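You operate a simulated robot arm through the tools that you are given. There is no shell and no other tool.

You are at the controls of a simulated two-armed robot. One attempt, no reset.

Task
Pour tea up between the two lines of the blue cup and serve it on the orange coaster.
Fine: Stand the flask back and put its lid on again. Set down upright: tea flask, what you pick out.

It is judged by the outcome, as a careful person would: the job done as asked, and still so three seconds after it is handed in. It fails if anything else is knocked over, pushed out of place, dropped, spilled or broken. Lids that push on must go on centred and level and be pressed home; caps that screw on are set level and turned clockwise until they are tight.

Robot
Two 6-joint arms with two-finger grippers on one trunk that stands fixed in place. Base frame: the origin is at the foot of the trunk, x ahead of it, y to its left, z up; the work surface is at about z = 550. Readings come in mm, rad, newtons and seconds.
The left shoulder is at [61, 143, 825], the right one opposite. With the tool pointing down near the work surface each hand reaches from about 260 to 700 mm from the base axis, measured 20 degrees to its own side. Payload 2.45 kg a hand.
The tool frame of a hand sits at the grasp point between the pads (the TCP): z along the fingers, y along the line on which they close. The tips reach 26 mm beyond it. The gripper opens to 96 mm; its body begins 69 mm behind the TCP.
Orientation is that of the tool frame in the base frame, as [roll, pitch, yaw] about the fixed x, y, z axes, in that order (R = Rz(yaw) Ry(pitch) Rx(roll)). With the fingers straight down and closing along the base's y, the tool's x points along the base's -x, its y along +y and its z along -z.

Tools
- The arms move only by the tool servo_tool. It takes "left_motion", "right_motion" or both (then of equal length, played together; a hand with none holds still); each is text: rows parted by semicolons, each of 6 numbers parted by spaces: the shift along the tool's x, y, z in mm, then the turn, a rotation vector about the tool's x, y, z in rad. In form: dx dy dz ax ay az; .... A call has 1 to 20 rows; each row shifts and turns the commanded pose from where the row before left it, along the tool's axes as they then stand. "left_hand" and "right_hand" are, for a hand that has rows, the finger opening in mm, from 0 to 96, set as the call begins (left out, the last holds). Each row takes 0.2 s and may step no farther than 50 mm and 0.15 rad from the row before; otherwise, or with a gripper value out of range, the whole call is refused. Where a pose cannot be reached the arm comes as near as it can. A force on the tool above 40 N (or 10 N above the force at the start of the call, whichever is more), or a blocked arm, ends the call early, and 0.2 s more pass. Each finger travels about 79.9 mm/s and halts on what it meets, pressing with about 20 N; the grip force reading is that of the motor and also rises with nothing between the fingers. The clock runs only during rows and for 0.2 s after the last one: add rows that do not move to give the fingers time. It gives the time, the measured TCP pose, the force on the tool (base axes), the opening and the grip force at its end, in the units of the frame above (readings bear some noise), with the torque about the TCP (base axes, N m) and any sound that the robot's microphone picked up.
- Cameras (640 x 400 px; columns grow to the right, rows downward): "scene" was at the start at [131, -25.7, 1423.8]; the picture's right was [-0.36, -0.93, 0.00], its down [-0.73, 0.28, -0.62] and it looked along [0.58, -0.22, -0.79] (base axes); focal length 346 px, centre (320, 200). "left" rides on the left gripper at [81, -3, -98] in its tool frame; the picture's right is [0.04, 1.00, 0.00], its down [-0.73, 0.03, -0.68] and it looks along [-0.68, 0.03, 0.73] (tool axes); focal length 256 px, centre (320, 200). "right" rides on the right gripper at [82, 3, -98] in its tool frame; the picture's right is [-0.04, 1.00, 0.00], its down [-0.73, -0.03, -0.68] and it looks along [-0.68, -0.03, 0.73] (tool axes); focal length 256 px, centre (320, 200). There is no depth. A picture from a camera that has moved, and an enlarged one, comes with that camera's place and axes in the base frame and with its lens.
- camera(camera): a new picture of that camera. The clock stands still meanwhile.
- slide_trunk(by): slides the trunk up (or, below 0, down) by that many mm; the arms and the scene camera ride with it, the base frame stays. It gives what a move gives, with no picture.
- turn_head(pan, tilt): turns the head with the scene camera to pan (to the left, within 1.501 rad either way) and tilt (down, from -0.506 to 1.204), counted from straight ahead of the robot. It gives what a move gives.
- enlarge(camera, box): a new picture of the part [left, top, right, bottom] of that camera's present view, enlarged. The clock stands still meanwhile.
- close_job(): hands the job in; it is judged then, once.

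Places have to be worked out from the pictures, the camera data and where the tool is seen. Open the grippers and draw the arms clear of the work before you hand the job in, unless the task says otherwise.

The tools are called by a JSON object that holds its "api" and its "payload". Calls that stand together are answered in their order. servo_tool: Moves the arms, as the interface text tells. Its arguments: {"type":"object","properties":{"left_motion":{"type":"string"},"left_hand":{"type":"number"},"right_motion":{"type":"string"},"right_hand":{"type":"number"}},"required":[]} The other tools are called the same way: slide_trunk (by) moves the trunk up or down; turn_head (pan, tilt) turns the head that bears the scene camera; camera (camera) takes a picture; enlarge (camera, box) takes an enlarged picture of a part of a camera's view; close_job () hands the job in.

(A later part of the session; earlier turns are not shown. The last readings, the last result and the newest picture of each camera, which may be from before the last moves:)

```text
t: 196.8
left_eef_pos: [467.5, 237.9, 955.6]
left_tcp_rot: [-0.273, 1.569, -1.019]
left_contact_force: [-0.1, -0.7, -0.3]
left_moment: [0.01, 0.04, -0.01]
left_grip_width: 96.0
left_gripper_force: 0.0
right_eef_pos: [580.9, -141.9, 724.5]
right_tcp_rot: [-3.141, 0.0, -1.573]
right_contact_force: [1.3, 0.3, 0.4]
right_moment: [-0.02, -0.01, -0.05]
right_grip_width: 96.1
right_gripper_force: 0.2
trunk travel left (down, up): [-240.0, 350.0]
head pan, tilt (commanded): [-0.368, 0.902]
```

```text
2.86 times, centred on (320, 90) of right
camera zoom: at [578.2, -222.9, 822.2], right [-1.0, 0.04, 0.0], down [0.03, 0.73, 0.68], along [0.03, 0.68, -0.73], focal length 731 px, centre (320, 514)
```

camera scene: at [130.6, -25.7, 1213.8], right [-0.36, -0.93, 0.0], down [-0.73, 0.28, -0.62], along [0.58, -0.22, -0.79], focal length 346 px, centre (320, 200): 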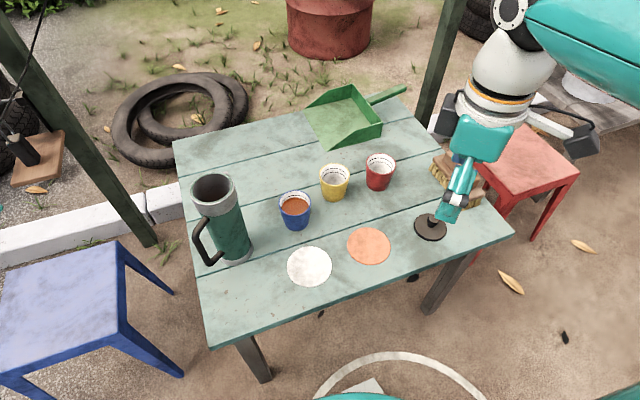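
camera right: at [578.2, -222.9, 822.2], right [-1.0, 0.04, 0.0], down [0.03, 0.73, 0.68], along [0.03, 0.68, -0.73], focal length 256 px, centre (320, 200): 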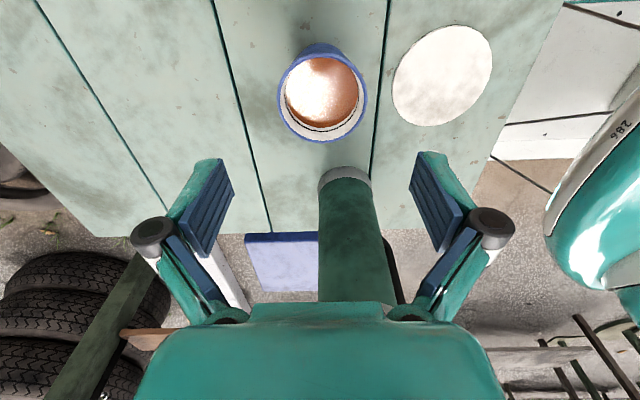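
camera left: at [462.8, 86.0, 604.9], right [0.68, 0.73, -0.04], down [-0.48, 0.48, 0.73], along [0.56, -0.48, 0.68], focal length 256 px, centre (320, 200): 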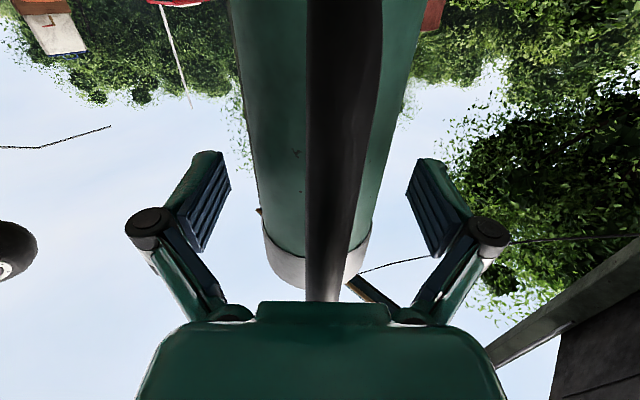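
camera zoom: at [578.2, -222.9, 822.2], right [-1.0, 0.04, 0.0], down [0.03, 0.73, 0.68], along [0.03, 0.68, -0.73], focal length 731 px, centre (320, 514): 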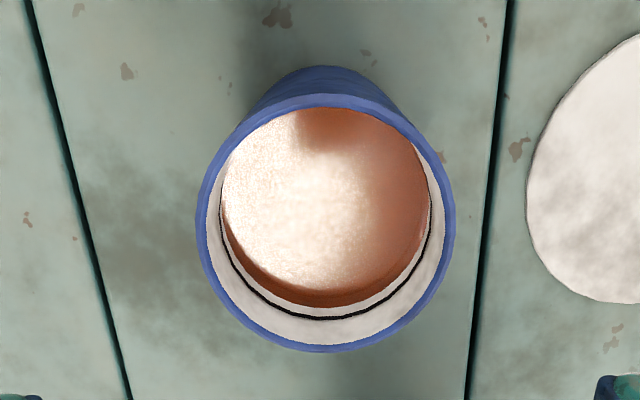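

The upper line shows above the tea and the lower is covered: the fill is right. Cup rim at (579.5,−142,≈624); I lower to TCP z≈635 and close so that the rim sits where the grip was stable.

{"api": "servo_tool", "payload": {"right_motion": "0 1.4 15 0 0 0; 0 0 20 0 0 0; 0 0 20 0 0 0; 0 0 15 0 0 0; 0 0 10 0 0 0; 0 0 6 0 0 0; 0 0 3 0 0 0; 0 0 0 0 0 0"}}

{"api": "camera", "payload": {"camera": "right"}}

```text
t: 198.6
left_eef_pos: [467.6, 238.7, 955.6]
left_tcp_rot: [2.835, 1.57, 2.089]
left_contact_force: [-1.1, 0.6, 1.5]
left_moment: [0.01, -0.01, -0.02]
left_grip_width: 95.9
left_gripper_force: 0.1
right_eef_pos: [579.3, -141.5, 634.9]
right_tcp_rot: [-3.142, 0.0, -1.573]
right_contact_force: [0.0, 0.9, 1.3]
right_moment: [-0.03, 0.0, -0.02]
right_grip_width: 96.2
right_gripper_force: 0.1
trunk travel left (down, up): [-240.0, 350.0]
head pan, tilt (commanded): [-0.368, 0.902]
```

```text
taken
camera right: at [577.0, -223.2, 733.0], right [-1.0, 0.04, 0.0], down [0.03, 0.73, 0.68], along [0.03, 0.68, -0.73], focal length 256 px, centre (320, 200)
```

right: 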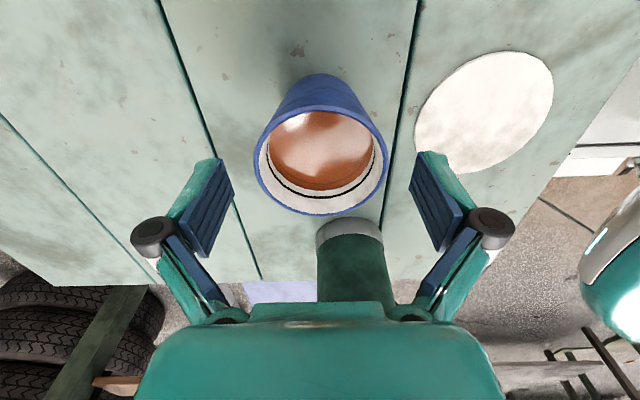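

Well centred. I close gently in stages so as not to jolt the tea.

{"api": "servo_tool", "payload": {"right_motion": "0 0 0 0 0 0; 0 0 0 0 0 0", "right_hand": 74}}

{"api": "servo_tool", "payload": {"right_motion": "0 0 0 0 0 0; 0 0 0 0 0 0", "right_hand": 69}}

{"api": "servo_tool", "payload": {"right_motion": "0 0 0 0 0 0; 0 0 0 0 0 0; 0 0 0 0 0 0", "right_hand": 30}}

{"api": "enlarge", "payload": {"camera": "right", "box": [220, 50, 420, 250]}}

```text
t: 199.2
left_eef_pos: [466.9, 238.4, 956.0]
left_tcp_rot: [-0.308, 1.57, -1.056]
left_contact_force: [0.3, 0.1, 0.5]
left_moment: [-0.02, -0.02, -0.02]
left_grip_width: 96.3
left_gripper_force: 0.1
right_eef_pos: [580.2, -141.2, 635.0]
right_tcp_rot: [3.141, -0.001, -1.574]
right_contact_force: [-0.2, 0.3, -0.2]
right_moment: [-0.01, 0.01, -0.01]
right_grip_width: 73.9
right_gripper_force: 0.1
trunk travel left (down, up): [-240.0, 350.0]
head pan, tilt (commanded): [-0.368, 0.902]
```

```text
t: 199.8
left_eef_pos: [466.9, 239.4, 955.8]
left_tcp_rot: [2.832, 1.571, 2.088]
left_contact_force: [-0.4, -0.6, -0.5]
left_moment: [-0.03, -0.01, 0.0]
left_grip_width: 96.1
left_gripper_force: 0.1
right_eef_pos: [579.9, -141.1, 635.1]
right_tcp_rot: [3.14, 0.0, -1.573]
right_contact_force: [-0.4, 1.2, 0.1]
right_moment: [-0.03, -0.01, -0.01]
right_grip_width: 69.1
right_gripper_force: 0.0
trunk travel left (down, up): [-240.0, 350.0]
head pan, tilt (commanded): [-0.368, 0.902]
```

```text
t: 200.6
left_eef_pos: [468.3, 238.6, 955.2]
left_tcp_rot: [-0.162, 1.568, -0.906]
left_contact_force: [-0.9, 0.0, -0.2]
left_moment: [0.02, 0.02, -0.02]
left_grip_width: 95.9
left_gripper_force: 0.0
right_eef_pos: [580.9, -142.1, 636.7]
right_tcp_rot: [3.141, 0.0, -1.572]
right_contact_force: [-0.8, -0.3, 2.7]
right_moment: [-0.02, 0.03, 0.01]
right_grip_width: 65.6
right_gripper_force: 19.3
trunk travel left (down, up): [-240.0, 350.0]
head pan, tilt (commanded): [-0.368, 0.902]
```

```text
2.00 times, centred on (320, 150) of right
camera zoom: at [577.0, -223.1, 733.4], right [-1.0, 0.04, 0.0], down [0.03, 0.73, 0.68], along [0.03, 0.68, -0.73], focal length 512 px, centre (320, 300)
```

zoom: 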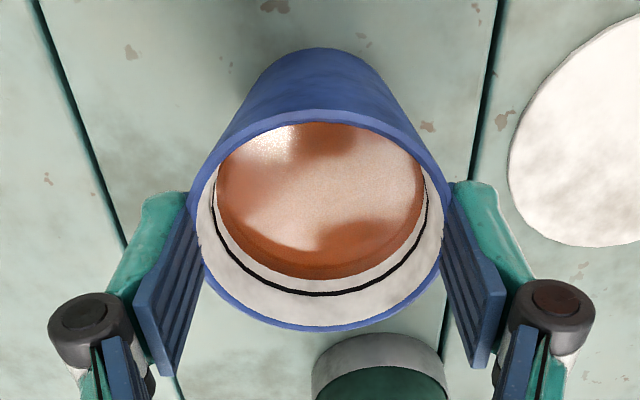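

Gripped at 65.6 mm as in the stable hold. I lift very slowly by 10 mm and check.

{"api": "servo_tool", "payload": {"right_motion": "0 0 -1 0 0 0; 0 0 -1.5 0 0 0; 0 0 -2 0 0 0; 0 0 -2 0 0 0; 0 0 -2 0 0 0; 0 0 -1.5 0 0 0; 0 0 0 0 0 0; 0 0 0 0 0 0"}}

{"api": "enlarge", "payload": {"camera": "right", "box": [220, 50, 420, 250]}}

{"api": "enlarge", "payload": {"camera": "scene", "box": [250, 160, 350, 250]}}

```text
t: 202.4
left_eef_pos: [465.9, 238.2, 955.0]
left_tcp_rot: [2.699, 1.571, 1.952]
left_contact_force: [-0.1, 0.3, 0.4]
left_moment: [0.0, -0.01, 0.0]
left_grip_width: 96.2
left_gripper_force: 0.0
right_eef_pos: [579.0, -143.2, 645.7]
right_tcp_rot: [-3.141, 0.0, -1.573]
right_contact_force: [0.0, -0.3, -1.0]
right_moment: [0.0, 0.0, 0.03]
right_grip_width: 65.3
right_gripper_force: 20.0
trunk travel left (down, up): [-240.0, 350.0]
head pan, tilt (commanded): [-0.368, 0.902]
```

```text
2.00 times, centred on (320, 150) of right
camera zoom: at [576.5, -223.8, 743.6], right [-1.0, 0.04, 0.0], down [0.03, 0.73, 0.68], along [0.03, 0.68, -0.73], focal length 512 px, centre (320, 300)
```

zoom: 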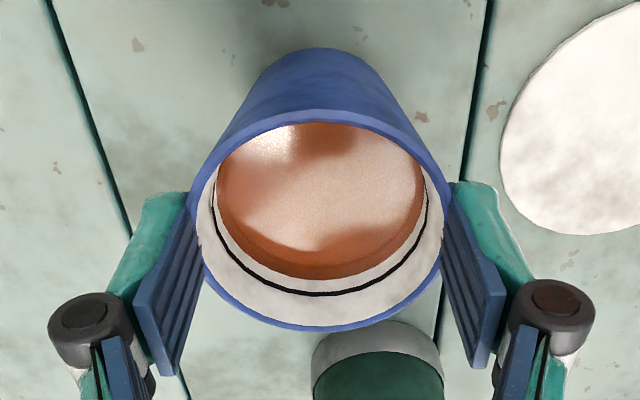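

```text
4.44 times, centred on (300, 205) of scene
camera zoom: at [131.0, -25.7, 1213.8], right [-0.36, -0.93, 0.0], down [-0.73, 0.28, -0.62], along [0.58, -0.22, -0.79], focal length 1537 px, centre (409, 178)
```

zoom: 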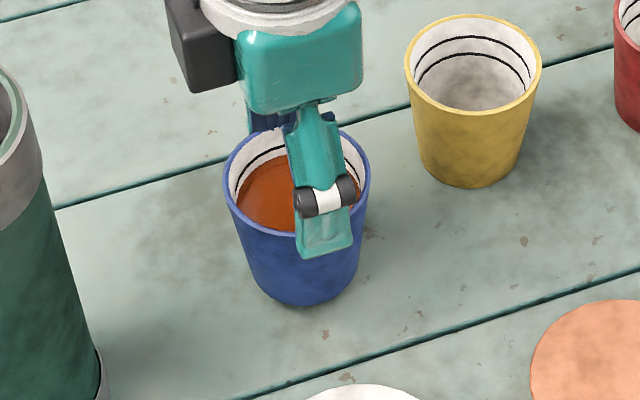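

No slip, tea calm. I raise 4 mm more and carry the cup slowly toward the coaster.

{"api": "servo_tool", "payload": {"right_motion": "0 0 -2 0 0 0; 0 0 -2 0 0 0; 2.1 2 0 0 0 0; 4.1 4 0 0 0 0; 6.2 6 0 0 0 0; 8.3 8 0 0 0 0; 9.3 9 0 0 0 0; 10.4 10 0 0 0 0; 10.4 10 0 0 0 0; 10.4 10 0 0 0 0; 8.3 8 0 0 0 0; 6.2 6 0 0 0 0; 4 4 0 0 0 0; 2 2 0 0 0 0; 0 0 0 0 0 0"}}

{"api": "enlarge", "payload": {"camera": "right", "box": [220, 50, 420, 250]}}

{"api": "camera", "payload": {"camera": "scene"}}

```text
t: 205.6
left_eef_pos: [466.9, 238.5, 955.2]
left_tcp_rot: [-0.303, 1.57, -1.048]
left_contact_force: [0.7, 0.0, 0.7]
left_moment: [-0.01, 0.03, -0.01]
left_grip_width: 96.0
left_gripper_force: 0.1
right_eef_pos: [498.7, -224.2, 650.8]
right_tcp_rot: [-3.141, 0.001, -1.572]
right_contact_force: [-0.3, 0.2, -2.1]
right_moment: [0.03, 0.01, -0.01]
right_grip_width: 65.4
right_gripper_force: 20.4
trunk travel left (down, up): [-240.0, 350.0]
head pan, tilt (commanded): [-0.368, 0.902]
```

```text
2.00 times, centred on (320, 150) of right
camera zoom: at [496.5, -305.2, 748.3], right [-1.0, 0.04, 0.0], down [0.03, 0.73, 0.68], along [0.03, 0.68, -0.73], focal length 512 px, centre (320, 300)
```

zoom: 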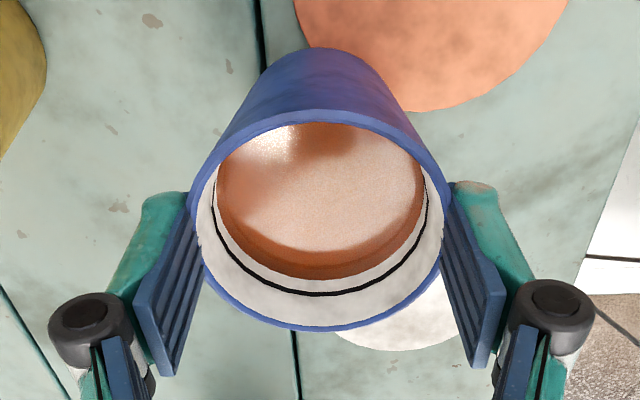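

```text
taken
camera scene: at [130.9, -25.7, 1213.8], right [-0.36, -0.93, 0.0], down [-0.73, 0.28, -0.62], along [0.58, -0.22, -0.79], focal length 346 px, centre (320, 200)
```

scene: 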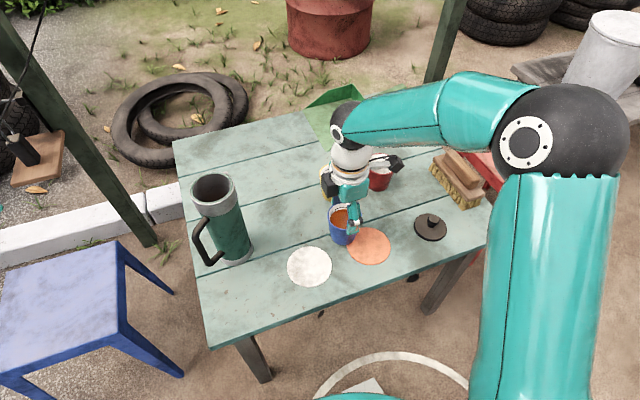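

Tea level steady, grip unchanged. I go on over the coaster.

{"api": "servo_tool", "payload": {"right_motion": "2.2 2 0 0 0 0; 4.3 4 0 0 0 0; 6.5 6 0 0 0 0; 8.6 7.9 0 0 0 0; 8.6 7.9 0 0 0 0; 6.5 6 0 0 0 0; 4.4 4 0 0 0 0; 2.2 1.9 0 0 0 0; 0 0 0 0 0 0; 0 0 0 0 0 0"}}

{"api": "camera", "payload": {"camera": "right"}}

{"api": "enlarge", "payload": {"camera": "scene", "box": [320, 190, 420, 280]}}

```text
t: 207.8
left_eef_pos: [466.0, 239.3, 955.4]
left_tcp_rot: [-0.275, 1.57, -1.019]
left_contact_force: [0.3, -0.4, 0.2]
left_moment: [0.02, -0.02, -0.01]
left_grip_width: 95.6
left_gripper_force: 0.1
right_eef_pos: [459.8, -267.9, 650.5]
right_tcp_rot: [-3.141, -0.001, -1.572]
right_contact_force: [0.1, -0.2, -1.3]
right_moment: [0.02, -0.04, 0.01]
right_grip_width: 65.7
right_gripper_force: 20.2
trunk travel left (down, up): [-240.0, 350.0]
head pan, tilt (commanded): [-0.368, 0.902]
```

```text
taken
camera right: at [457.1, -348.7, 747.5], right [-1.0, 0.04, 0.0], down [0.03, 0.73, 0.68], along [0.03, 0.68, -0.73], focal length 256 px, centre (320, 200)
```

right: 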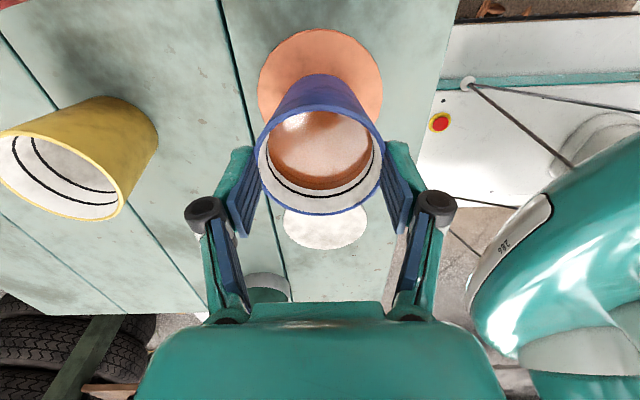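

```text
4.44 times, centred on (370, 235) of scene
camera zoom: at [130.8, -25.7, 1213.8], right [-0.36, -0.93, 0.0], down [-0.73, 0.28, -0.62], along [0.58, -0.22, -0.79], focal length 1537 px, centre (98, 44)
```

zoom: 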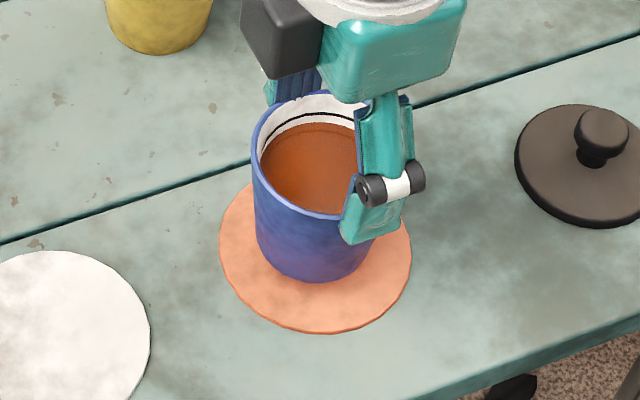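

Centred over the coaster. I lower it gently.

{"api": "servo_tool", "payload": {"right_motion": "0 0 1 0 0 0; 0 0 2 0 0 0; 0 0 2 0 0 0; 0 0 1 0 0 0; 0 0 0 0 0 0"}}

{"api": "servo_tool", "payload": {"right_motion": "0 0 1 0 0 0; 0 0 1 0 0 0; 0 0 0 0 0 0"}}

{"api": "servo_tool", "payload": {"right_motion": "0 0 1 0 0 0; 0 0 0 0 0 0"}}

{"api": "servo_tool", "payload": {"right_motion": "0 0 1 0 0 0; 0 0 0 0 0 0"}}

```text
t: 209.0
left_eef_pos: [467.2, 239.0, 954.5]
left_tcp_rot: [-0.268, 1.571, -1.013]
left_contact_force: [0.4, 0.4, -0.2]
left_moment: [0.01, -0.02, 0.01]
left_grip_width: 95.8
left_gripper_force: 0.1
right_eef_pos: [460.3, -265.8, 644.8]
right_tcp_rot: [-3.139, -0.001, -1.572]
right_contact_force: [-0.7, 0.5, -1.7]
right_moment: [0.0, 0.0, 0.01]
right_grip_width: 65.4
right_gripper_force: 19.5
trunk travel left (down, up): [-240.0, 350.0]
head pan, tilt (commanded): [-0.368, 0.902]
```

```text
t: 209.8
left_eef_pos: [467.1, 238.8, 954.8]
left_tcp_rot: [-0.259, 1.57, -1.005]
left_contact_force: [-0.2, -0.6, 0.2]
left_moment: [-0.01, -0.01, 0.02]
left_grip_width: 96.0
left_gripper_force: 0.0
right_eef_pos: [460.3, -267.5, 641.8]
right_tcp_rot: [3.141, 0.001, -1.572]
right_contact_force: [0.2, 0.4, -1.8]
right_moment: [-0.02, -0.01, 0.01]
right_grip_width: 65.3
right_gripper_force: 20.1
trunk travel left (down, up): [-240.0, 350.0]
head pan, tilt (commanded): [-0.368, 0.902]
```

```text
t: 210.4
left_eef_pos: [467.3, 238.3, 955.1]
left_tcp_rot: [-0.251, 1.571, -0.997]
left_contact_force: [-0.3, 0.3, 0.4]
left_moment: [0.0, 0.0, -0.01]
left_grip_width: 95.9
left_gripper_force: 0.1
right_eef_pos: [459.2, -265.7, 641.7]
right_tcp_rot: [3.141, -0.001, -1.573]
right_contact_force: [-0.5, 0.5, -1.7]
right_moment: [0.01, -0.01, -0.02]
right_grip_width: 65.3
right_gripper_force: 20.0
trunk travel left (down, up): [-240.0, 350.0]
head pan, tilt (commanded): [-0.368, 0.902]
```

```text
t: 211.0
left_eef_pos: [467.9, 239.6, 955.6]
left_tcp_rot: [2.884, 1.571, 2.137]
left_contact_force: [0.5, -0.3, 0.3]
left_moment: [-0.02, 0.01, 0.01]
left_grip_width: 96.2
left_gripper_force: 0.1
right_eef_pos: [460.9, -267.9, 640.6]
right_tcp_rot: [-3.141, 0.0, -1.572]
right_contact_force: [-1.0, -0.3, -2.0]
right_moment: [0.03, 0.04, -0.02]
right_grip_width: 65.3
right_gripper_force: 19.8
trunk travel left (down, up): [-240.0, 350.0]
head pan, tilt (commanded): [-0.368, 0.902]
```

Still hanging (−2 N). Continuing in 1 mm steps.

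{"api": "servo_tool", "payload": {"right_motion": "0 0 1 0 0 0; 0 0 0 0 0 0"}}

{"api": "servo_tool", "payload": {"right_motion": "0 0 1 0 0 0; 0 0 0 0 0 0"}}

{"api": "enlarge", "payload": {"camera": "scene", "box": [320, 190, 420, 280]}}

```text
t: 211.6
left_eef_pos: [466.4, 239.2, 956.6]
left_tcp_rot: [-0.269, 1.57, -1.016]
left_contact_force: [-0.1, -0.1, 0.0]
left_moment: [-0.04, -0.04, 0.02]
left_grip_width: 96.1
left_gripper_force: 0.1
right_eef_pos: [460.7, -267.0, 639.2]
right_tcp_rot: [3.14, 0.0, -1.573]
right_contact_force: [-0.6, 0.1, -1.4]
right_moment: [0.03, -0.03, 0.0]
right_grip_width: 65.2
right_gripper_force: 19.8
trunk travel left (down, up): [-240.0, 350.0]
head pan, tilt (commanded): [-0.368, 0.902]
```

```text
t: 212.2
left_eef_pos: [466.8, 238.6, 955.2]
left_tcp_rot: [2.88, 1.569, 2.134]
left_contact_force: [0.0, 0.1, 0.0]
left_moment: [0.02, 0.0, -0.04]
left_grip_width: 95.9
left_gripper_force: 0.1
right_eef_pos: [459.9, -267.4, 638.0]
right_tcp_rot: [-3.141, 0.001, -1.572]
right_contact_force: [-0.5, 0.5, -1.0]
right_moment: [-0.01, -0.01, 0.01]
right_grip_width: 65.4
right_gripper_force: 20.2
trunk travel left (down, up): [-240.0, 350.0]
head pan, tilt (commanded): [-0.368, 0.902]
```

```text
4.44 times, centred on (370, 235) of scene
camera zoom: at [130.8, -25.7, 1213.8], right [-0.36, -0.93, 0.0], down [-0.73, 0.28, -0.62], along [0.58, -0.22, -0.79], focal length 1537 px, centre (98, 44)
```

zoom: 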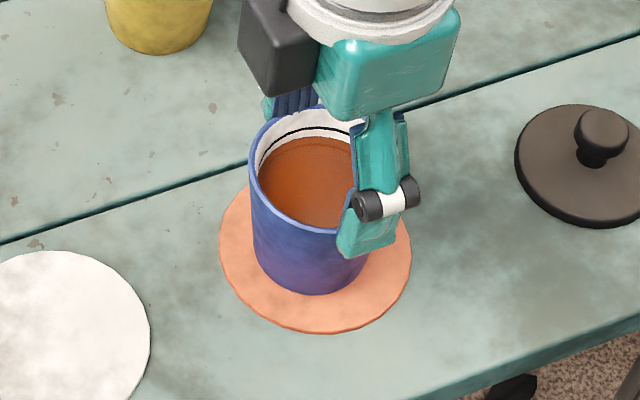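

Very close now. Two more careful millimetres.

{"api": "servo_tool", "payload": {"right_motion": "0 0 1 0 0 0; 0 0 0 0 0 0"}}

{"api": "servo_tool", "payload": {"right_motion": "0 0 1 0 0 0; 0 0 0 0 0 0"}}

```text
t: 212.8
left_eef_pos: [466.7, 238.1, 955.1]
left_tcp_rot: [-0.275, 1.57, -1.02]
left_contact_force: [0.0, 0.0, 0.2]
left_moment: [0.0, 0.03, 0.03]
left_grip_width: 96.0
left_gripper_force: 0.2
right_eef_pos: [459.9, -266.8, 636.6]
right_tcp_rot: [-3.141, 0.001, -1.575]
right_contact_force: [0.3, 0.0, -1.4]
right_moment: [0.01, 0.04, 0.0]
right_grip_width: 65.4
right_gripper_force: 19.9
trunk travel left (down, up): [-240.0, 350.0]
head pan, tilt (commanded): [-0.368, 0.902]
```

```text
t: 213.4
left_eef_pos: [466.7, 239.7, 956.0]
left_tcp_rot: [-0.264, 1.57, -1.009]
left_contact_force: [1.3, -0.8, 0.7]
left_moment: [0.0, 0.01, 0.02]
left_grip_width: 95.8
left_gripper_force: 0.0
right_eef_pos: [459.9, -266.2, 635.7]
right_tcp_rot: [3.141, 0.0, -1.573]
right_contact_force: [0.5, 0.2, -0.9]
right_moment: [-0.01, 0.0, 0.0]
right_grip_width: 64.9
right_gripper_force: 20.0
trunk travel left (down, up): [-240.0, 350.0]
head pan, tilt (commanded): [-0.368, 0.902]
```

Not yet; one more millimetre at a time.

{"api": "servo_tool", "payload": {"right_motion": "0 0 1 0 0 0; 0 0 0 0 0 0"}}

{"api": "servo_tool", "payload": {"right_motion": "0 0 1 0 0 0; 0 0 0 0 0 0"}}

{"api": "enlarge", "payload": {"camera": "right", "box": [220, 10, 420, 230]}}

```text
t: 214.0
left_eef_pos: [466.4, 238.3, 955.1]
left_tcp_rot: [-0.157, 1.569, -0.904]
left_contact_force: [0.3, -0.4, 0.1]
left_moment: [-0.02, 0.02, 0.01]
left_grip_width: 96.0
left_gripper_force: 0.0
right_eef_pos: [459.9, -267.6, 636.1]
right_tcp_rot: [3.141, -0.001, -1.572]
right_contact_force: [0.1, 0.9, 2.8]
right_moment: [0.07, 0.0, -0.02]
right_grip_width: 65.4
right_gripper_force: 19.8
trunk travel left (down, up): [-240.0, 350.0]
head pan, tilt (commanded): [-0.368, 0.902]
```

```text
t: 214.6
left_eef_pos: [466.8, 238.9, 955.6]
left_tcp_rot: [-0.014, 1.57, -0.76]
left_contact_force: [-1.5, 0.1, -0.2]
left_moment: [-0.02, -0.01, -0.01]
left_grip_width: 95.9
left_gripper_force: 0.1
right_eef_pos: [459.3, -267.1, 634.1]
right_tcp_rot: [-3.141, 0.0, -1.573]
right_contact_force: [0.6, 0.2, 10.6]
right_moment: [0.0, 0.01, 0.0]
right_grip_width: 65.3
right_gripper_force: 20.3
trunk travel left (down, up): [-240.0, 350.0]
head pan, tilt (commanded): [-0.368, 0.902]
```

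```text
1.82 times, centred on (320, 120) of right
camera zoom: at [456.4, -347.7, 732.0], right [-1.0, 0.04, 0.0], down [0.03, 0.73, 0.68], along [0.03, 0.68, -0.73], focal length 465 px, centre (320, 346)
```

zoom: 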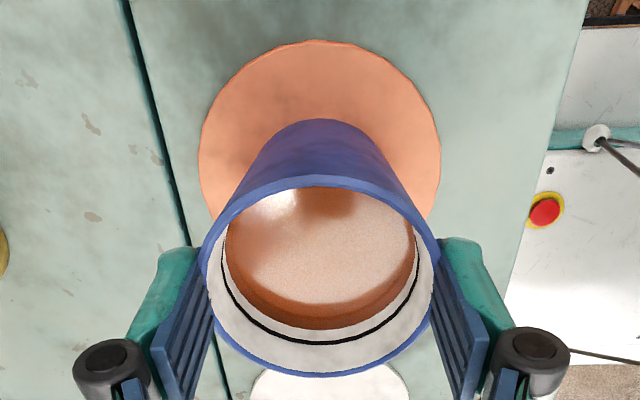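

The cup stands on the coaster (10 N). I ease off slightly and open the fingers in stages.

{"api": "servo_tool", "payload": {"right_motion": "0 0 -0.7 0 0 0; 0 0 0 0 0 0"}}

{"api": "servo_tool", "payload": {"right_motion": "0 0 0 0 0 0; 0 0 0 0 0 0", "right_hand": 72}}

{"api": "servo_tool", "payload": {"right_motion": "0 0 0 0 0 0; 0 0 0 0 0 0; 0 0 0 0 0 0", "right_hand": 96}}

{"api": "camera", "payload": {"camera": "right"}}

```text
t: 215.2
left_eef_pos: [466.8, 239.3, 955.4]
left_tcp_rot: [-0.177, 1.57, -0.921]
left_contact_force: [-0.3, -0.1, 0.5]
left_moment: [0.01, -0.04, -0.05]
left_grip_width: 95.9
left_gripper_force: 0.1
right_eef_pos: [459.7, -268.9, 634.5]
right_tcp_rot: [3.14, -0.001, -1.572]
right_contact_force: [0.5, 1.6, 1.8]
right_moment: [0.04, -0.1, 0.03]
right_grip_width: 65.0
right_gripper_force: 19.3
trunk travel left (down, up): [-240.0, 350.0]
head pan, tilt (commanded): [-0.368, 0.902]
```

```text
t: 215.8
left_eef_pos: [468.3, 239.5, 956.3]
left_tcp_rot: [-0.19, 1.569, -0.934]
left_contact_force: [-0.2, -0.3, -0.3]
left_moment: [0.0, 0.04, 0.0]
left_grip_width: 96.1
left_gripper_force: 0.1
right_eef_pos: [460.0, -267.6, 634.5]
right_tcp_rot: [-3.141, 0.0, -1.573]
right_contact_force: [-0.2, 1.3, -0.2]
right_moment: [-0.02, 0.01, 0.02]
right_grip_width: 71.8
right_gripper_force: 0.0
trunk travel left (down, up): [-240.0, 350.0]
head pan, tilt (commanded): [-0.368, 0.902]
```

```text
t: 216.6
left_eef_pos: [467.4, 238.9, 955.6]
left_tcp_rot: [-0.192, 1.569, -0.937]
left_contact_force: [1.2, 0.5, 0.0]
left_moment: [0.0, 0.0, -0.01]
left_grip_width: 96.1
left_gripper_force: 0.0
right_eef_pos: [459.3, -268.2, 634.9]
right_tcp_rot: [-3.141, -0.001, -1.573]
right_contact_force: [0.1, 0.5, 0.8]
right_moment: [0.01, 0.01, 0.02]
right_grip_width: 96.1
right_gripper_force: 0.1
trunk travel left (down, up): [-240.0, 350.0]
head pan, tilt (commanded): [-0.368, 0.902]
```

```text
taken
camera right: at [457.0, -348.4, 732.3], right [-1.0, 0.04, 0.0], down [0.03, 0.73, 0.68], along [0.03, 0.68, -0.73], focal length 256 px, centre (320, 200)
```

right: 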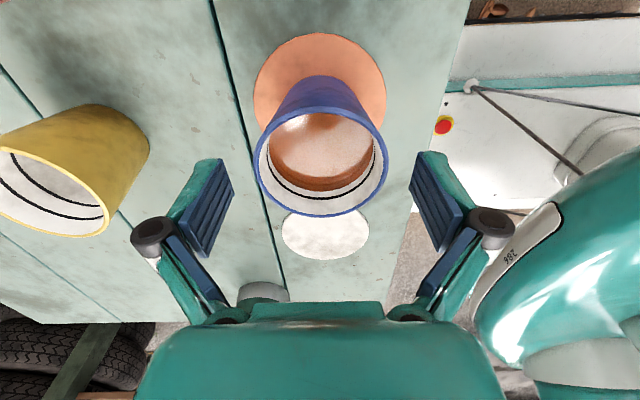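

Served: the filled cup stands centred on the orange coaster. I raise the hand straight up and move above the lid.

{"api": "servo_tool", "payload": {"right_motion": "0 0 -8 0 0 0; 0 0 -20 0 0 0; 0 0 -30 0 0 0; 0 0 -35 0 0 0; 0 0 -25 0 0 0; 15 1 0 0 0 0; 28 1.5 0 0 0 0; 33 1.5 0 0 0 0; 33 1.5 0 0 0 0; 28 1.5 0 0 0 0; 16 1 0 0 0 0; 0 0 0 0 0 0"}}

{"api": "camera", "payload": {"camera": "right"}}

{"api": "enlarge", "payload": {"camera": "scene", "box": [320, 180, 480, 280]}}

```text
t: 219.2
left_eef_pos: [467.1, 238.5, 955.3]
left_tcp_rot: [-0.135, 1.57, -0.88]
left_contact_force: [-0.2, -1.1, -0.1]
left_moment: [-0.03, -0.01, 0.01]
left_grip_width: 95.8
left_gripper_force: 0.1
right_eef_pos: [450.1, -422.3, 752.5]
right_tcp_rot: [3.141, 0.0, -1.574]
right_contact_force: [-0.5, -0.2, -0.2]
right_moment: [-0.01, 0.01, -0.03]
right_grip_width: 96.3
right_gripper_force: 0.0
trunk travel left (down, up): [-240.0, 350.0]
head pan, tilt (commanded): [-0.368, 0.902]
```

```text
taken
camera right: at [446.8, -503.4, 849.7], right [-1.0, 0.04, 0.0], down [0.03, 0.73, 0.68], along [0.03, 0.68, -0.73], focal length 256 px, centre (320, 200)
```

right: 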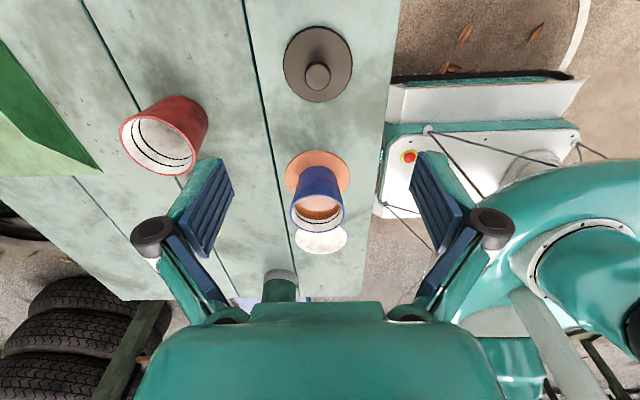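

```text
4.00 times, centred on (400, 230) of scene
camera zoom: at [130.7, -25.7, 1213.9], right [-0.36, -0.93, 0.0], down [-0.73, 0.28, -0.62], along [0.58, -0.22, -0.79], focal length 1383 px, centre (0, 80)
```

zoom: 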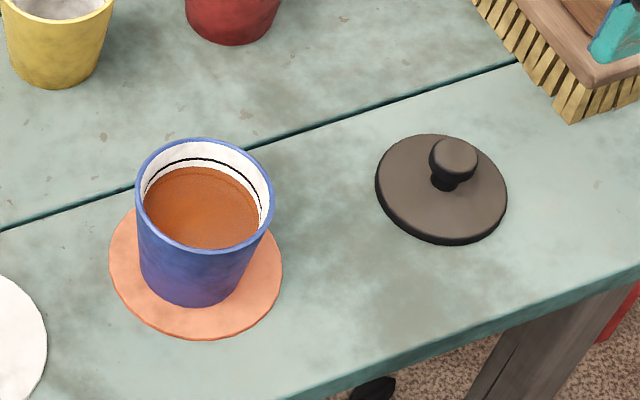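

Now I measure the lid's knob from above.

{"api": "enlarge", "payload": {"camera": "right", "box": [270, 10, 370, 120]}}

```text
3.64 times, centred on (320, 65) of right
camera zoom: at [446.8, -503.4, 849.7], right [-1.0, 0.04, 0.0], down [0.03, 0.73, 0.68], along [0.03, 0.68, -0.73], focal length 931 px, centre (320, 691)
```

zoom: 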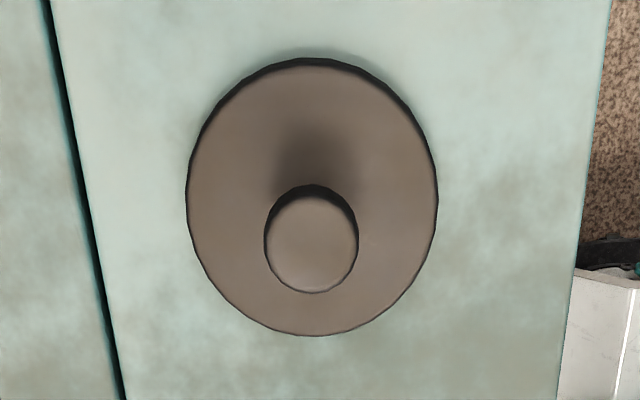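

The knob's axis is at about (452.2,−420.7). I set the fingers to 60 mm and descend to TCP z≈588 over the knob.

{"api": "servo_tool", "payload": {"right_motion": "-1.6 -2.1 15 0 0 0; 0 0 25 0 0 0; 0 0 30 0 0 0; 0 0 30 0 0 0; 0 0 25 0 0 0; 0 0 15 0 0 0; 0 0 10 0 0 0; 0 0 7 0 0 0; 0 0 5 0 0 0; 0 0 0 0 0 0", "right_hand": 60}}

{"api": "enlarge", "payload": {"camera": "right", "box": [220, 60, 420, 240]}}

```text
t: 221.4
left_eef_pos: [466.9, 238.6, 955.0]
left_tcp_rot: [2.955, 1.57, 2.209]
left_contact_force: [-0.1, 0.8, -0.2]
left_moment: [0.01, -0.01, 0.01]
left_grip_width: 96.0
left_gripper_force: 0.1
right_eef_pos: [452.7, -417.8, 590.2]
right_tcp_rot: [3.139, 0.0, -1.573]
right_contact_force: [0.3, -0.6, 0.3]
right_moment: [0.05, 0.01, 0.01]
right_grip_width: 59.8
right_gripper_force: 0.1
trunk travel left (down, up): [-240.0, 350.0]
head pan, tilt (commanded): [-0.368, 0.902]
```

```text
2.22 times, centred on (320, 150) of right
camera zoom: at [449.2, -499.4, 687.7], right [-1.0, 0.04, 0.0], down [0.03, 0.73, 0.68], along [0.03, 0.68, -0.73], focal length 569 px, centre (320, 311)
```

zoom: 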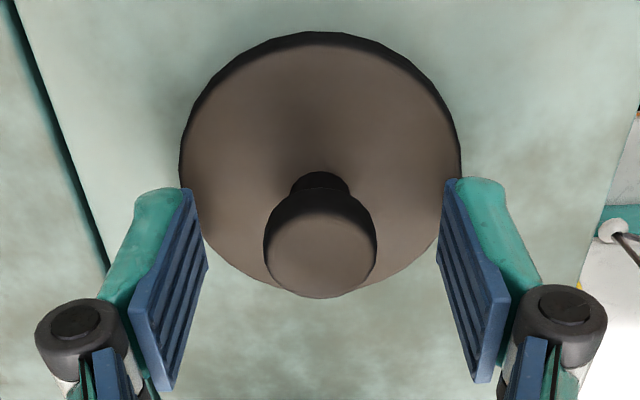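

The hand is ~3 mm too far +y and ~2 mm high relative to the first grasp. I correct that and close on the knob.

{"api": "servo_tool", "payload": {"right_motion": "3 0 0 0 0 0; 0 0 1.5 0 0 0; 0 0 0 0 0 0"}}

{"api": "enlarge", "payload": {"camera": "right", "box": [220, 60, 420, 240]}}

```text
t: 222.2
left_eef_pos: [466.6, 239.7, 955.2]
left_tcp_rot: [-0.184, 1.567, -0.929]
left_contact_force: [-0.4, -0.1, -0.3]
left_moment: [-0.04, -0.03, 0.0]
left_grip_width: 95.9
left_gripper_force: 0.1
right_eef_pos: [453.3, -421.7, 589.6]
right_tcp_rot: [3.141, 0.002, -1.572]
right_contact_force: [-0.2, 0.1, -0.5]
right_moment: [-0.01, -0.04, -0.01]
right_grip_width: 60.0
right_gripper_force: 0.2
trunk travel left (down, up): [-240.0, 350.0]
head pan, tilt (commanded): [-0.368, 0.902]
```

```text
2.22 times, centred on (320, 150) of right
camera zoom: at [450.2, -502.8, 686.6], right [-1.0, 0.04, 0.0], down [0.03, 0.73, 0.68], along [0.03, 0.68, -0.73], focal length 569 px, centre (320, 311)
```

zoom: 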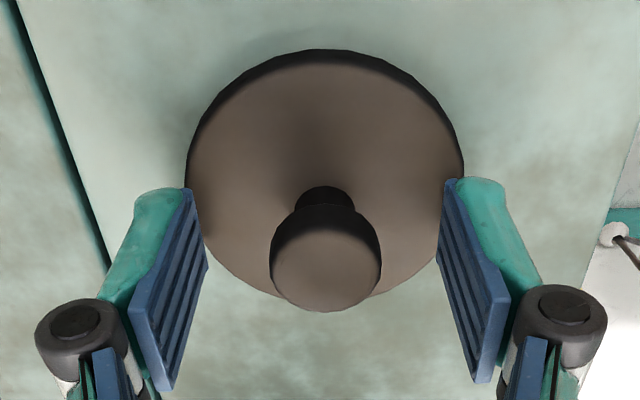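

Nearly the reference view. I lower 2 mm more, shift 1 mm, and close.

{"api": "servo_tool", "payload": {"right_motion": "0 1 1 0 0 0; 0 0 1 0 0 0; 0 0 0 0 0 0"}}

{"api": "servo_tool", "payload": {"right_motion": "0 0 0 0 0 0; 0 0 0 0 0 0; 0 0 0 0 0 0; 0 0 0 0 0 0", "right_hand": 0}}

{"api": "enlarge", "payload": {"camera": "right", "box": [220, 60, 420, 240]}}

```text
t: 223.0
left_eef_pos: [467.9, 238.7, 955.1]
left_tcp_rot: [2.962, 1.57, 2.218]
left_contact_force: [0.6, 0.0, 0.6]
left_moment: [0.02, 0.01, -0.03]
left_grip_width: 95.8
left_gripper_force: 0.0
right_eef_pos: [452.9, -421.5, 586.5]
right_tcp_rot: [-3.141, 0.0, -1.574]
right_contact_force: [-0.2, -0.3, 0.2]
right_moment: [0.0, 0.0, 0.02]
right_grip_width: 59.9
right_gripper_force: 0.1
trunk travel left (down, up): [-240.0, 350.0]
head pan, tilt (commanded): [-0.368, 0.902]
```

```text
t: 224.0
left_eef_pos: [466.4, 238.4, 954.9]
left_tcp_rot: [-0.183, 1.57, -0.927]
left_contact_force: [-0.5, 0.0, -0.2]
left_moment: [0.04, -0.01, -0.01]
left_grip_width: 96.0
left_gripper_force: 0.0
right_eef_pos: [451.5, -421.3, 587.5]
right_tcp_rot: [-3.141, -0.001, -1.573]
right_contact_force: [0.2, -0.4, 0.2]
right_moment: [-0.01, -0.04, 0.02]
right_grip_width: 21.4
right_gripper_force: 20.2
trunk travel left (down, up): [-240.0, 350.0]
head pan, tilt (commanded): [-0.368, 0.902]
```

```text
2.22 times, centred on (320, 150) of right
camera zoom: at [448.8, -502.8, 684.7], right [-1.0, 0.04, 0.0], down [0.03, 0.73, 0.68], along [0.03, 0.68, -0.73], focal length 569 px, centre (320, 311)
```

zoom: 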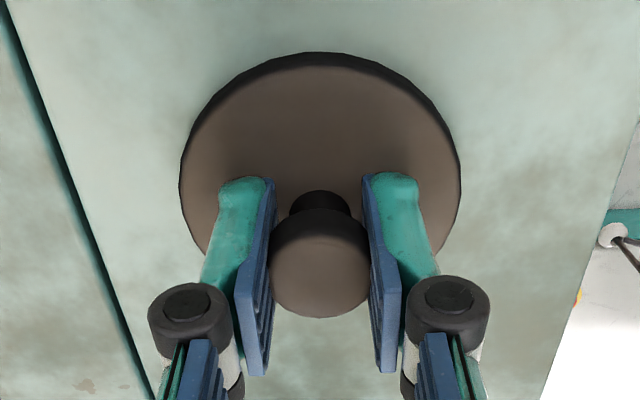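

The lid is held just as before. I lift it 60 mm and then raise the trunk 210 mm back to its original height.

{"api": "servo_tool", "payload": {"right_motion": "0 0 -4 0 0 0; 0 0 -8 0 0 0; 0 0 -14 0 0 0; 0 0 -16 0 0 0; 0 0 -12 0 0 0; 0 0 -6 0 0 0; 0 0 0 0 0 0"}}

{"api": "enlarge", "payload": {"camera": "right", "box": [220, 60, 420, 240]}}

{"api": "slide_trunk", "payload": {"by": 210}}

{"api": "camera", "payload": {"camera": "scene"}}

{"api": "camera", "payload": {"camera": "right"}}

```text
t: 225.6
left_eef_pos: [466.7, 238.7, 955.2]
left_tcp_rot: [-0.18, 1.57, -0.927]
left_contact_force: [-0.2, 0.6, -0.1]
left_moment: [0.0, 0.01, -0.01]
left_grip_width: 96.0
left_gripper_force: 0.0
right_eef_pos: [451.2, -421.5, 647.3]
right_tcp_rot: [3.14, 0.001, -1.572]
right_contact_force: [0.4, 0.3, -0.4]
right_moment: [0.01, -0.01, 0.02]
right_grip_width: 21.4
right_gripper_force: 20.0
trunk travel left (down, up): [-240.0, 350.0]
head pan, tilt (commanded): [-0.368, 0.902]
```

```text
2.22 times, centred on (320, 150) of right
camera zoom: at [448.6, -502.5, 745.3], right [-1.0, 0.04, 0.0], down [0.03, 0.73, 0.68], along [0.03, 0.68, -0.73], focal length 569 px, centre (320, 311)
```

zoom: 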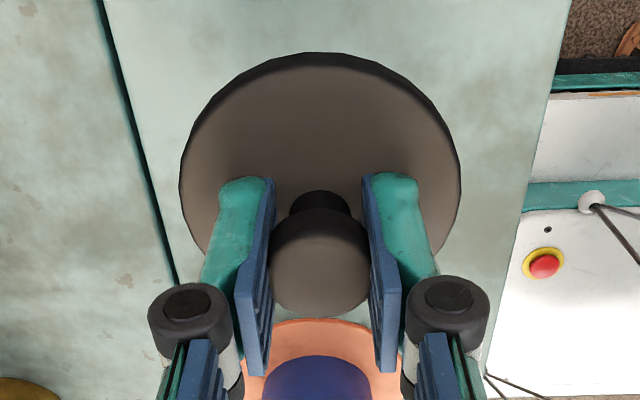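

```text
t: 227.8
left_eef_pos: [467.5, 239.1, 1165.3]
left_tcp_rot: [2.88, 1.57, 2.136]
left_contact_force: [-0.7, -0.3, 0.8]
left_moment: [0.03, 0.02, 0.03]
left_grip_width: 95.7
left_gripper_force: 0.1
right_eef_pos: [452.2, -421.1, 857.8]
right_tcp_rot: [-3.141, 0.0, -1.572]
right_contact_force: [1.1, -0.8, -0.4]
right_moment: [0.0, 0.0, 0.01]
right_grip_width: 21.3
right_gripper_force: 19.9
trunk travel left (down, up): [-450.0, 140.0]
head pan, tilt (commanded): [-0.368, 0.902]
```

```text
taken
camera scene: at [130.9, -25.7, 1423.8], right [-0.36, -0.93, 0.0], down [-0.73, 0.28, -0.62], along [0.58, -0.22, -0.79], focal length 346 px, centre (320, 200)
```

scene: 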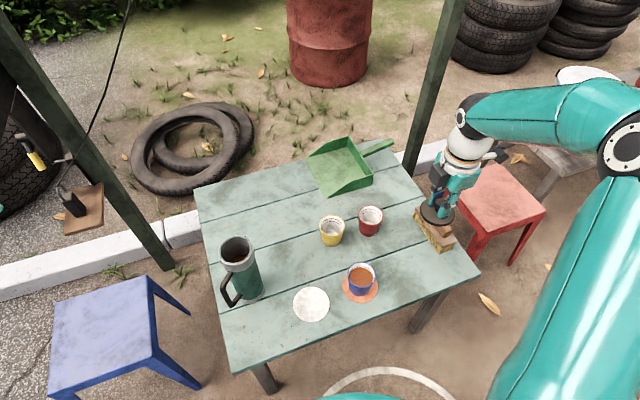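

```text
taken
camera right: at [448.8, -502.5, 955.0], right [-1.0, 0.04, 0.0], down [0.03, 0.73, 0.68], along [0.03, 0.68, -0.73], focal length 256 px, centre (320, 200)
```

right: 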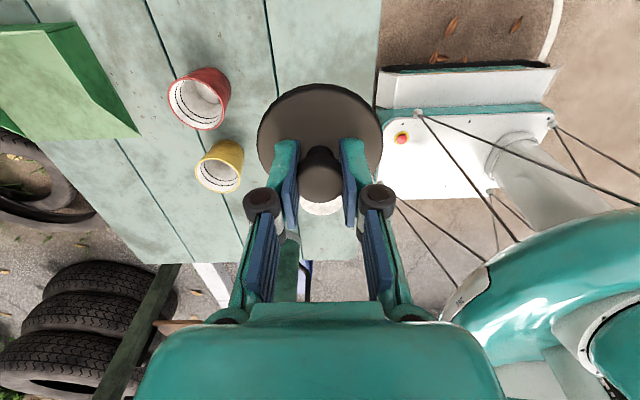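

The scene camera is back at its first pose, so I can compare the flask's place directly with the earlier picture.

{"api": "enlarge", "payload": {"camera": "scene", "box": [205, 230, 275, 315]}}

{"api": "enlarge", "payload": {"camera": "scene", "box": [330, 250, 394, 310]}}

```text
4.71 times, centred on (240, 272) of scene
camera zoom: at [130.9, -25.7, 1423.8], right [-0.36, -0.93, 0.0], down [-0.73, 0.28, -0.62], along [0.58, -0.22, -0.79], focal length 1627 px, centre (696, -141)
```

zoom: 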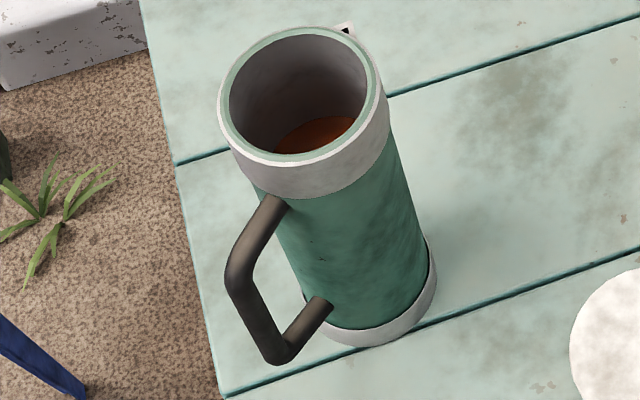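

```text
6.67 times, centred on (362, 280) of scene
camera zoom: at [130.9, -25.7, 1423.8], right [-0.36, -0.93, 0.0], down [-0.73, 0.28, -0.62], along [0.58, -0.22, -0.79], focal length 2305 px, centre (40, -333)
```

zoom: 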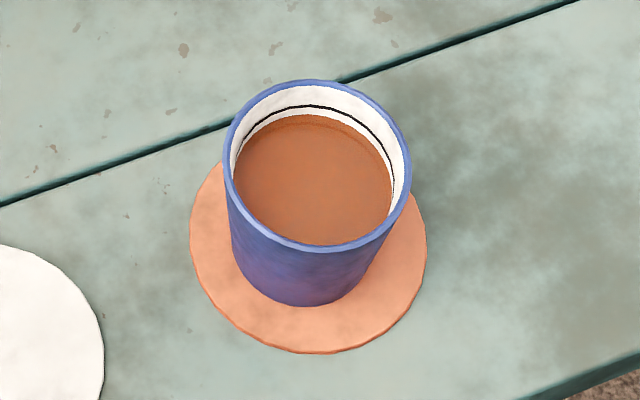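

The flask stands within ~7 mm of its first place (now about (551,6)), and the tea level lies between the lines. I carry the lid over to above the flask.

{"api": "servo_tool", "payload": {"right_motion": "-10 -2 -3 0 0 0; -20 -5 -4 0 0 0; -30 -7 -4 0 0 0; -35 -8 -1 0 0 0; -35 -8 0 0 0 0; -35 -8 0 0 0 0; -35 -8 0 0 0 0; -35 -8 0 0 0 0; -35 -8 0 0 0 0; -35 -8 0 0 0 0; -35 -8 0 0 0 0; -33 -8 0 0 0 0; -28 -7 0 0 0 0; -18 -4 0 0 0 0; -8 -2.3 0 0 0 0; 0 0 0 0 0 0"}}

{"api": "camera", "payload": {"camera": "right"}}

{"api": "enlarge", "payload": {"camera": "right", "box": [220, 60, 420, 240]}}

{"api": "enlarge", "payload": {"camera": "scene", "box": [190, 180, 310, 270]}}

```text
t: 231.2
left_eef_pos: [467.5, 238.7, 1164.9]
left_tcp_rot: [-0.257, 1.57, -1.003]
left_contact_force: [0.4, -0.7, 0.6]
left_moment: [-0.01, -0.02, -0.01]
left_grip_width: 96.0
left_gripper_force: 0.0
right_eef_pos: [551.6, 7.5, 870.0]
right_tcp_rot: [3.141, 0.002, -1.571]
right_contact_force: [0.9, -0.5, -1.1]
right_moment: [-0.03, -0.01, -0.03]
right_grip_width: 21.1
right_gripper_force: 20.4
trunk travel left (down, up): [-450.0, 140.0]
head pan, tilt (commanded): [-0.368, 0.902]
```

```text
taken
camera right: at [548.2, -73.8, 967.6], right [-1.0, 0.04, 0.0], down [0.03, 0.73, 0.68], along [0.03, 0.68, -0.73], focal length 256 px, centre (320, 200)
```

right: 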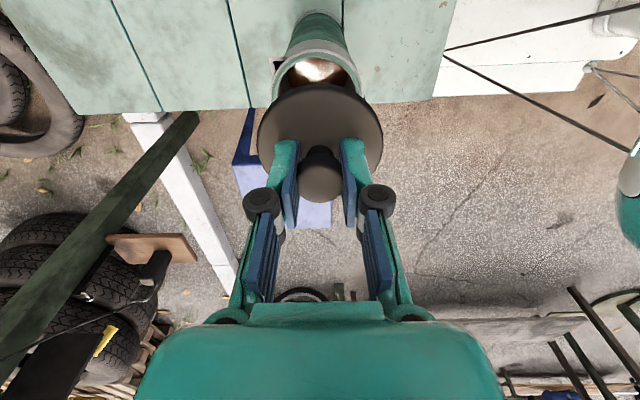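

```text
2.22 times, centred on (320, 150) of right
camera zoom: at [548.2, -73.8, 967.6], right [-1.0, 0.04, 0.0], down [0.03, 0.73, 0.68], along [0.03, 0.68, -0.73], focal length 569 px, centre (320, 311)
```

zoom: 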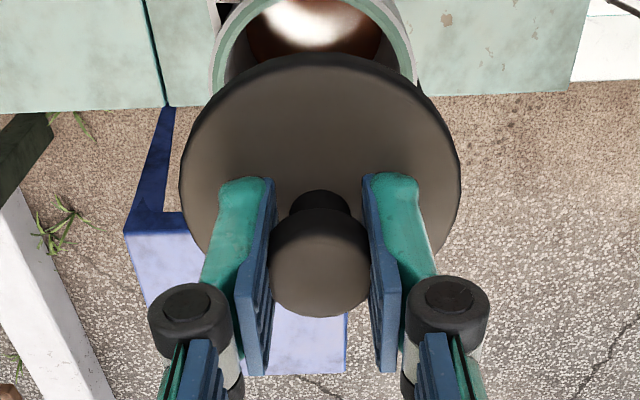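

```text
4.44 times, centred on (250, 225) of scene
camera zoom: at [130.9, -25.7, 1423.8], right [-0.36, -0.93, 0.0], down [-0.73, 0.28, -0.62], along [0.58, -0.22, -0.79], focal length 1537 px, centre (631, 89)
```

zoom: 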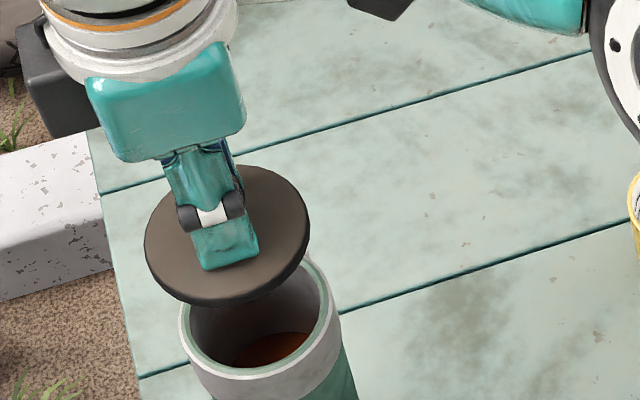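

I zoom on the mouth to locate its centre precisely relative to the hand.

{"api": "enlarge", "payload": {"camera": "right", "box": [250, 0, 390, 110]}}

{"api": "enlarge", "payload": {"camera": "scene", "box": [205, 210, 285, 310]}}

```text
3.64 times, centred on (320, 55) of right
camera zoom: at [548.2, -73.8, 967.6], right [-1.0, 0.04, 0.0], down [0.03, 0.73, 0.68], along [0.03, 0.68, -0.73], focal length 931 px, centre (320, 727)
```

zoom: 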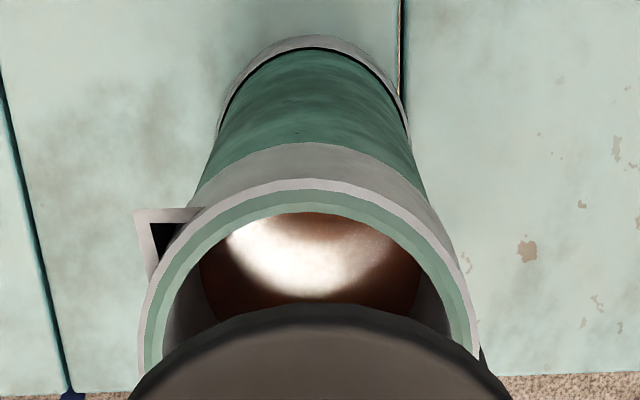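

```text
4.00 times, centred on (245, 260) of scene
camera zoom: at [130.9, -25.7, 1423.8], right [-0.36, -0.93, 0.0], down [-0.73, 0.28, -0.62], along [0.58, -0.22, -0.79], focal length 1383 px, centre (620, -40)
```

zoom: 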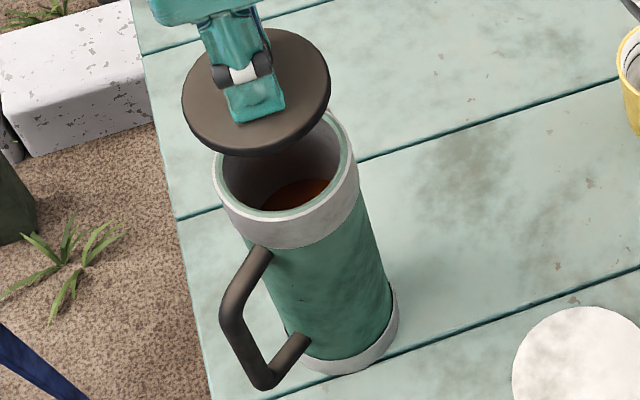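

The mouth centre is about (553.6,6.7); the lid hangs at about (551.1,6.5). I shift the lid +2.3 mm in x and lower it to ~10 mm above the rim, then compare edges closely.

{"api": "servo_tool", "payload": {"right_motion": "0 -2.3 0 0 0 0; 0 0 15 0 0 0; 0 0 15 0 0 0; 0 0 12 0 0 0; 0 0 8 0 0 0; 0 0 5 0 0 0; 0 0 0 0 0 0"}}

{"api": "enlarge", "payload": {"camera": "right", "box": [240, 50, 400, 200]}}

{"api": "enlarge", "payload": {"camera": "scene", "box": [205, 220, 275, 290]}}

```text
t: 232.8
left_eef_pos: [468.3, 238.3, 1165.2]
left_tcp_rot: [-0.311, 1.569, -1.059]
left_contact_force: [-0.1, 0.1, 0.5]
left_moment: [0.01, 0.02, 0.02]
left_grip_width: 95.8
left_gripper_force: 0.1
right_eef_pos: [552.7, 4.3, 814.4]
right_tcp_rot: [-3.141, 0.0, -1.572]
right_contact_force: [0.7, 0.7, -0.1]
right_moment: [-0.01, 0.01, 0.02]
right_grip_width: 21.1
right_gripper_force: 19.9
trunk travel left (down, up): [-450.0, 140.0]
head pan, tilt (commanded): [-0.368, 0.902]
```

```text
2.67 times, centred on (320, 125) of right
camera zoom: at [550.0, -75.8, 911.8], right [-1.0, 0.04, 0.0], down [0.03, 0.73, 0.68], along [0.03, 0.68, -0.73], focal length 683 px, centre (320, 400)
```

zoom: 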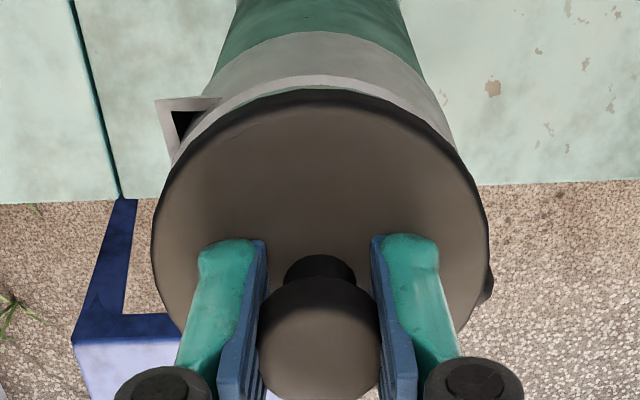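

```text
5.71 times, centred on (240, 255) of scene
camera zoom: at [130.9, -25.6, 1423.8], right [-0.36, -0.93, 0.0], down [-0.73, 0.28, -0.62], along [0.58, -0.22, -0.79], focal length 1976 px, centre (777, -114)
```

zoom: 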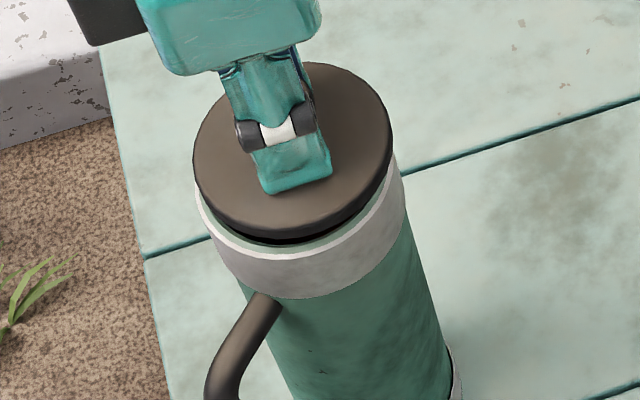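

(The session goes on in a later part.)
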